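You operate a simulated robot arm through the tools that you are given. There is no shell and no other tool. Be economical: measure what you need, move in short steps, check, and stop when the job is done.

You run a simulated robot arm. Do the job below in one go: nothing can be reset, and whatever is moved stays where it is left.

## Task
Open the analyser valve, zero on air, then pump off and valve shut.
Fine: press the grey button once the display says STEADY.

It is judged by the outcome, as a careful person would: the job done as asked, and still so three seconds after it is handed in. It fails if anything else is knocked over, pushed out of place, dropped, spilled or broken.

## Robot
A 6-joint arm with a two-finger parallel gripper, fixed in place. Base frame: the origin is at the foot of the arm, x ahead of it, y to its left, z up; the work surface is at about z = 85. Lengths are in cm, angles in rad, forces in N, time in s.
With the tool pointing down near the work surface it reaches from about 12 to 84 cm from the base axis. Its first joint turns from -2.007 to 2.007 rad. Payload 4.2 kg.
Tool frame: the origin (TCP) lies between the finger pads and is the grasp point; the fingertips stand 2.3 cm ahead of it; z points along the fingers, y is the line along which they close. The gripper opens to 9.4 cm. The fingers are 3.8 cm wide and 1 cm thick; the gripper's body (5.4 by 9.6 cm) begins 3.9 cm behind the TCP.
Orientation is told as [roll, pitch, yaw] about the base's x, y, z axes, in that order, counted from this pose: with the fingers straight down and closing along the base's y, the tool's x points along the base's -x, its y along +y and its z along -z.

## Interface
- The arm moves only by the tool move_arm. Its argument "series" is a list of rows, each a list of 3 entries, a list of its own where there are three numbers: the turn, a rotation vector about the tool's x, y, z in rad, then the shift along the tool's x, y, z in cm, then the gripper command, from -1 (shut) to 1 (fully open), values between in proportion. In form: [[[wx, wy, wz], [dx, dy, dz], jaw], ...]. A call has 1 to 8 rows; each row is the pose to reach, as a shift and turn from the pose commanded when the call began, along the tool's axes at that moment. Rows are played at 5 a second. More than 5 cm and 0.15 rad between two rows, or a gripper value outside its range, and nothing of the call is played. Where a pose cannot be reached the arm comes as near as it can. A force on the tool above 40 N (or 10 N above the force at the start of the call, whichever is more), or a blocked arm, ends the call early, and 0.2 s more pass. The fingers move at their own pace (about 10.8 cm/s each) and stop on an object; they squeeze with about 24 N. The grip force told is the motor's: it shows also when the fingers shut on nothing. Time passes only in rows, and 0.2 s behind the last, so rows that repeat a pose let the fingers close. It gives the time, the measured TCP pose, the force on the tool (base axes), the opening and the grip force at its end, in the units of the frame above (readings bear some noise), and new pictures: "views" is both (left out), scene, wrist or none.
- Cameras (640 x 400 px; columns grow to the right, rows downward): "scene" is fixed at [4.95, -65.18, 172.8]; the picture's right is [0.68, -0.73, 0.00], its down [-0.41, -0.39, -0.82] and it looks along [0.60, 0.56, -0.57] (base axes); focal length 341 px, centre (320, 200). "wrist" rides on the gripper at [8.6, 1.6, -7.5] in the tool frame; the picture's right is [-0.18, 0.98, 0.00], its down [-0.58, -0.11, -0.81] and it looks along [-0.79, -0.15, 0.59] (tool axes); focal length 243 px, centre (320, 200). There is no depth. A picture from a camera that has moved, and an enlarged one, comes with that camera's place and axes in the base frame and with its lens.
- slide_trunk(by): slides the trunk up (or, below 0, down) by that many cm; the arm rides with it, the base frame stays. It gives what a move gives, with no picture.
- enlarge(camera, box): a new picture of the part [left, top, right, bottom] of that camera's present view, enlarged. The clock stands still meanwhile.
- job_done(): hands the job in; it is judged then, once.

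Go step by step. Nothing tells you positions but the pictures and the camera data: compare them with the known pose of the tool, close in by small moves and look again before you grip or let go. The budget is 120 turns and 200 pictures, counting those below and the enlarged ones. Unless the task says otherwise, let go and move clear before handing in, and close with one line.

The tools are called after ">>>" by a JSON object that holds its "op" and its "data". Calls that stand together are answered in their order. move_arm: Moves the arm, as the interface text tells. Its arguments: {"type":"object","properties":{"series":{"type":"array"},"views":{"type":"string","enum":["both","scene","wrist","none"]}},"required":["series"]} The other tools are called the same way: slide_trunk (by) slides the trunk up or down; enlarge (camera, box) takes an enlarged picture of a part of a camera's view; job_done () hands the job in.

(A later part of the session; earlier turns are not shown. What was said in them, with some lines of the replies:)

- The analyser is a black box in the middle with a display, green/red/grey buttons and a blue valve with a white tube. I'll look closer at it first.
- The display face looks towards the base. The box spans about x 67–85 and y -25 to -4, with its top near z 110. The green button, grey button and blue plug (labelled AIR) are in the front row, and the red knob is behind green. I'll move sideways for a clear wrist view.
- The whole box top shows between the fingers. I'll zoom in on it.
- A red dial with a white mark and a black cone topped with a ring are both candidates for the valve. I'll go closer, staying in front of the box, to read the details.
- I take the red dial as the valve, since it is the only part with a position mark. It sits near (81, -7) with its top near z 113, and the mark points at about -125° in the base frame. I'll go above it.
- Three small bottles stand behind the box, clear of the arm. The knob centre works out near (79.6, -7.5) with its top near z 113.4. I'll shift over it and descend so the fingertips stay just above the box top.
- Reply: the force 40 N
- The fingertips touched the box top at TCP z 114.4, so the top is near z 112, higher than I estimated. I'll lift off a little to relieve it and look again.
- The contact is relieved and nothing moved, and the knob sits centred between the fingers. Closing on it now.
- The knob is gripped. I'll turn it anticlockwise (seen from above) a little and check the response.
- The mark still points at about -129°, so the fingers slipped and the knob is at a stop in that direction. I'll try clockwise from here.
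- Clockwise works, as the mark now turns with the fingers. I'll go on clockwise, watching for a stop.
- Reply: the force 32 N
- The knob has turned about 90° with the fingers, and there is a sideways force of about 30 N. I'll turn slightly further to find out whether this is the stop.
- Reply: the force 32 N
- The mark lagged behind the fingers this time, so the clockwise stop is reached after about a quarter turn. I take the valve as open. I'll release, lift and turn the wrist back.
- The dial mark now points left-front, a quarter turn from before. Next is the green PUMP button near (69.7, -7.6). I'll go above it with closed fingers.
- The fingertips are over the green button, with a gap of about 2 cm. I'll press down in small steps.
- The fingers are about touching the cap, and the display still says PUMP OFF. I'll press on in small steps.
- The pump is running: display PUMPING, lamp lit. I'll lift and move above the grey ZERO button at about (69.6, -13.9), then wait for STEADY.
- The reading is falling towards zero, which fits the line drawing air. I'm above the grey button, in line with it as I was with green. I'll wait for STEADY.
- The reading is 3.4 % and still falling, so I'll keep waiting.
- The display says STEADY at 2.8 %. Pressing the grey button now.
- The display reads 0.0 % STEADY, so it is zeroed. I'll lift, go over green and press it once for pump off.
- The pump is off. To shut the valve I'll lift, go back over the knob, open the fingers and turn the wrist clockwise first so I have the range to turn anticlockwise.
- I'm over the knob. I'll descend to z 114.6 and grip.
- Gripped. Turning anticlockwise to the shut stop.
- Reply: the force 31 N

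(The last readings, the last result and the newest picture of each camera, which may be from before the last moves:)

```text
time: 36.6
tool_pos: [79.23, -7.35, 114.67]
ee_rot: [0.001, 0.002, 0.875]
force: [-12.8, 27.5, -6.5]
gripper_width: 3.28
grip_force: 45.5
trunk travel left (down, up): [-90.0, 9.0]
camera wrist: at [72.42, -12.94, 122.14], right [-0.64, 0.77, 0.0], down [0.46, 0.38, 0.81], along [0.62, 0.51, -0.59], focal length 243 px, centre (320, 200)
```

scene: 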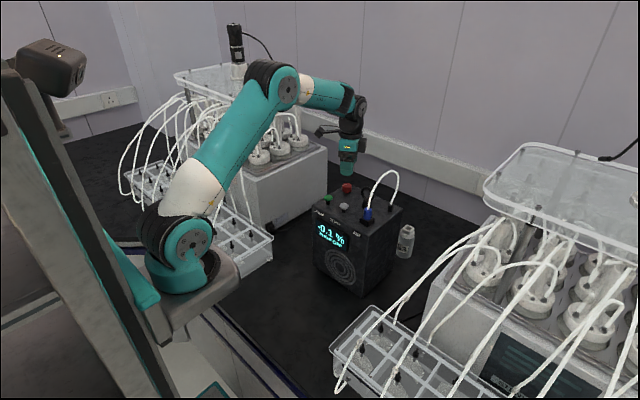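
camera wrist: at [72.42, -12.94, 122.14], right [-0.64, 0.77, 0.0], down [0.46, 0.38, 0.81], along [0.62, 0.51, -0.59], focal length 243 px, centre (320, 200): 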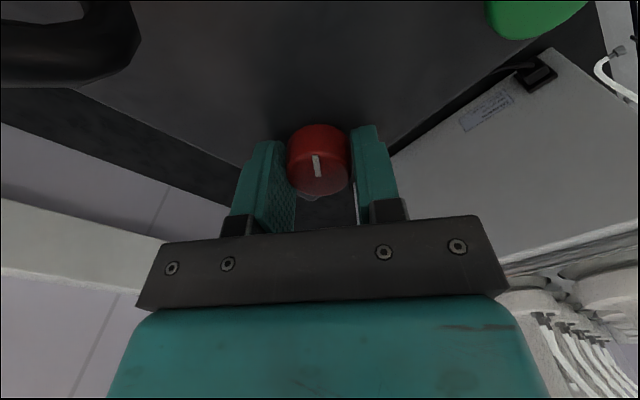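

The mark lagged at the end, so the shut stop is reached. I'll release, lift and move clear.

>>> {"op": "move_arm", "data": {"series": [[[0, 0, 0], [0, 0, 0], 0.3], [[0, 0, 0], [0, 0, 0], 0.3], [[0, 0, 0], [0, 0, -4], 0.3], [[0, 0, 0], [0, 0, -8], 0.3], [[0, 0, 0], [0, 0, -12], 0.3]], "views": "none"}}

>>> {"op": "move_arm", "data": {"series": [[[0, 0, 0.15], [0, 0, 0], 0.3], [[0, 0, 0.3], [0, 0, 0], 0.3], [[0, 0, 0.45], [0, 0, 0], 0.3], [[0, 0, 0.6], [0, 0, 0], 0.3], [[0, 0, 0.75], [0, 0, 0], 0.3], [[0, 0, 0.875], [0, 0, 0], 0.3]], "views": "none"}}

>>> {"op": "move_arm", "data": {"series": [[[0, 0, 0], [4, 0, -2], 0.3], [[0, 0, 0], [8, 0, -4], 0.3], [[0, 0, 0], [12, 0, -5], 0.3], [[0, 0, 0], [16, 0, -5], 0.3], [[0, 0, 0], [20, 0, -5], 0.3]], "views": "both"}}

>>> {"op": "enlarge", "data": {"camera": "scene", "box": [300, 160, 428, 270]}}

```text
time: 37.8
tool_pos: [79.3, -7.71, 126.76]
ee_rot: [0.001, -0.001, 0.87]
force: [0.6, 0.2, 0.4]
gripper_width: 6.12
grip_force: 0.1
trunk travel left (down, up): [-90.0, 9.0]
```

```text
time: 39.2
tool_pos: [79.19, -7.55, 126.64]
ee_rot: [-0.001, -0.001, -0.007]
force: [0.1, 0.1, -0.4]
gripper_width: 6.11
grip_force: 0.0
trunk travel left (down, up): [-90.0, 9.0]
```

```text
time: 40.4
tool_pos: [59.37, -7.58, 131.75]
ee_rot: [0.002, 0.001, -0.005]
force: [0.2, 0.3, -0.5]
gripper_width: 6.09
grip_force: 0.0
trunk travel left (down, up): [-90.0, 9.0]
camera wrist: at [50.61, -5.96, 139.1], right [0.19, 0.98, 0.0], down [0.58, -0.11, 0.81], along [0.79, -0.15, -0.59], focal length 243 px, centre (320, 200)
```

scene: 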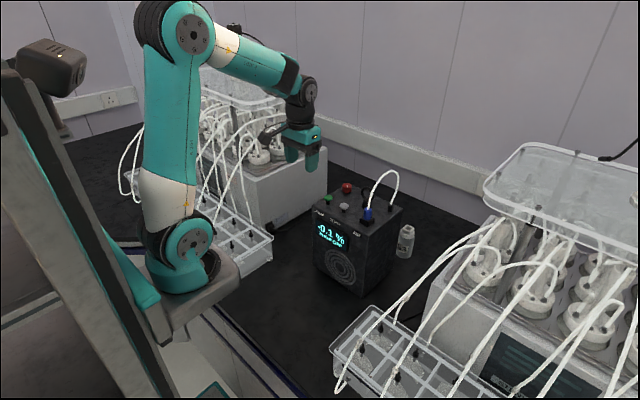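
wrist: 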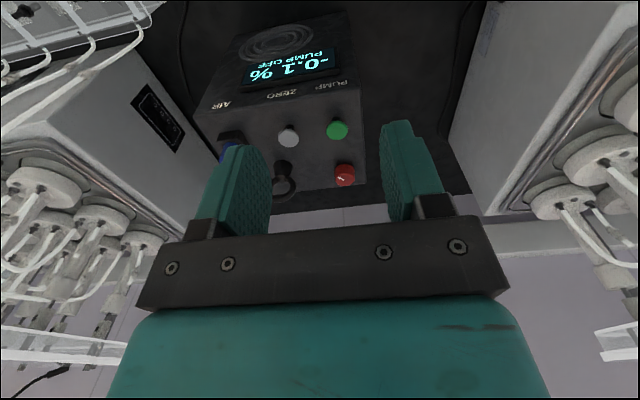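

```text
3.64 times, centred on (364, 215) of scene
camera zoom: at [4.95, -65.18, 172.8], right [0.68, -0.73, 0.0], down [-0.41, -0.39, -0.82], along [0.6, 0.56, -0.57], focal length 1239 px, centre (160, 146)
```

zoom: 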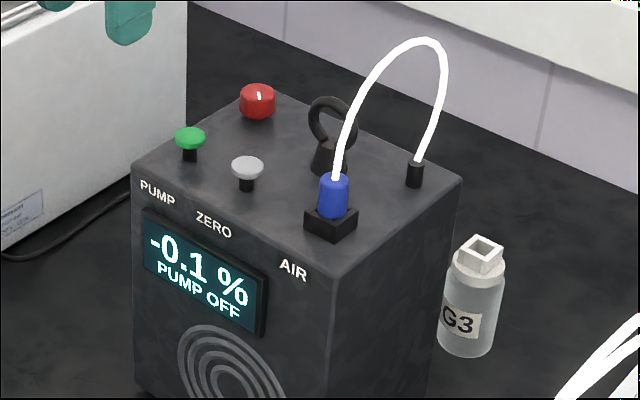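

The dial mark is back where it started, the display shows PUMP OFF at -0.1 %, nothing else has moved and the arm is clear. Handing in.

>>> {"op": "job_done", "data": {}}

```text
The job is handed in.
```

The job is done: I opened the valve, ran the pump on air, pressed the grey button at STEADY (it read 0.0 %), then switched the pump off and shut the valve; the display now shows -0.1 %.
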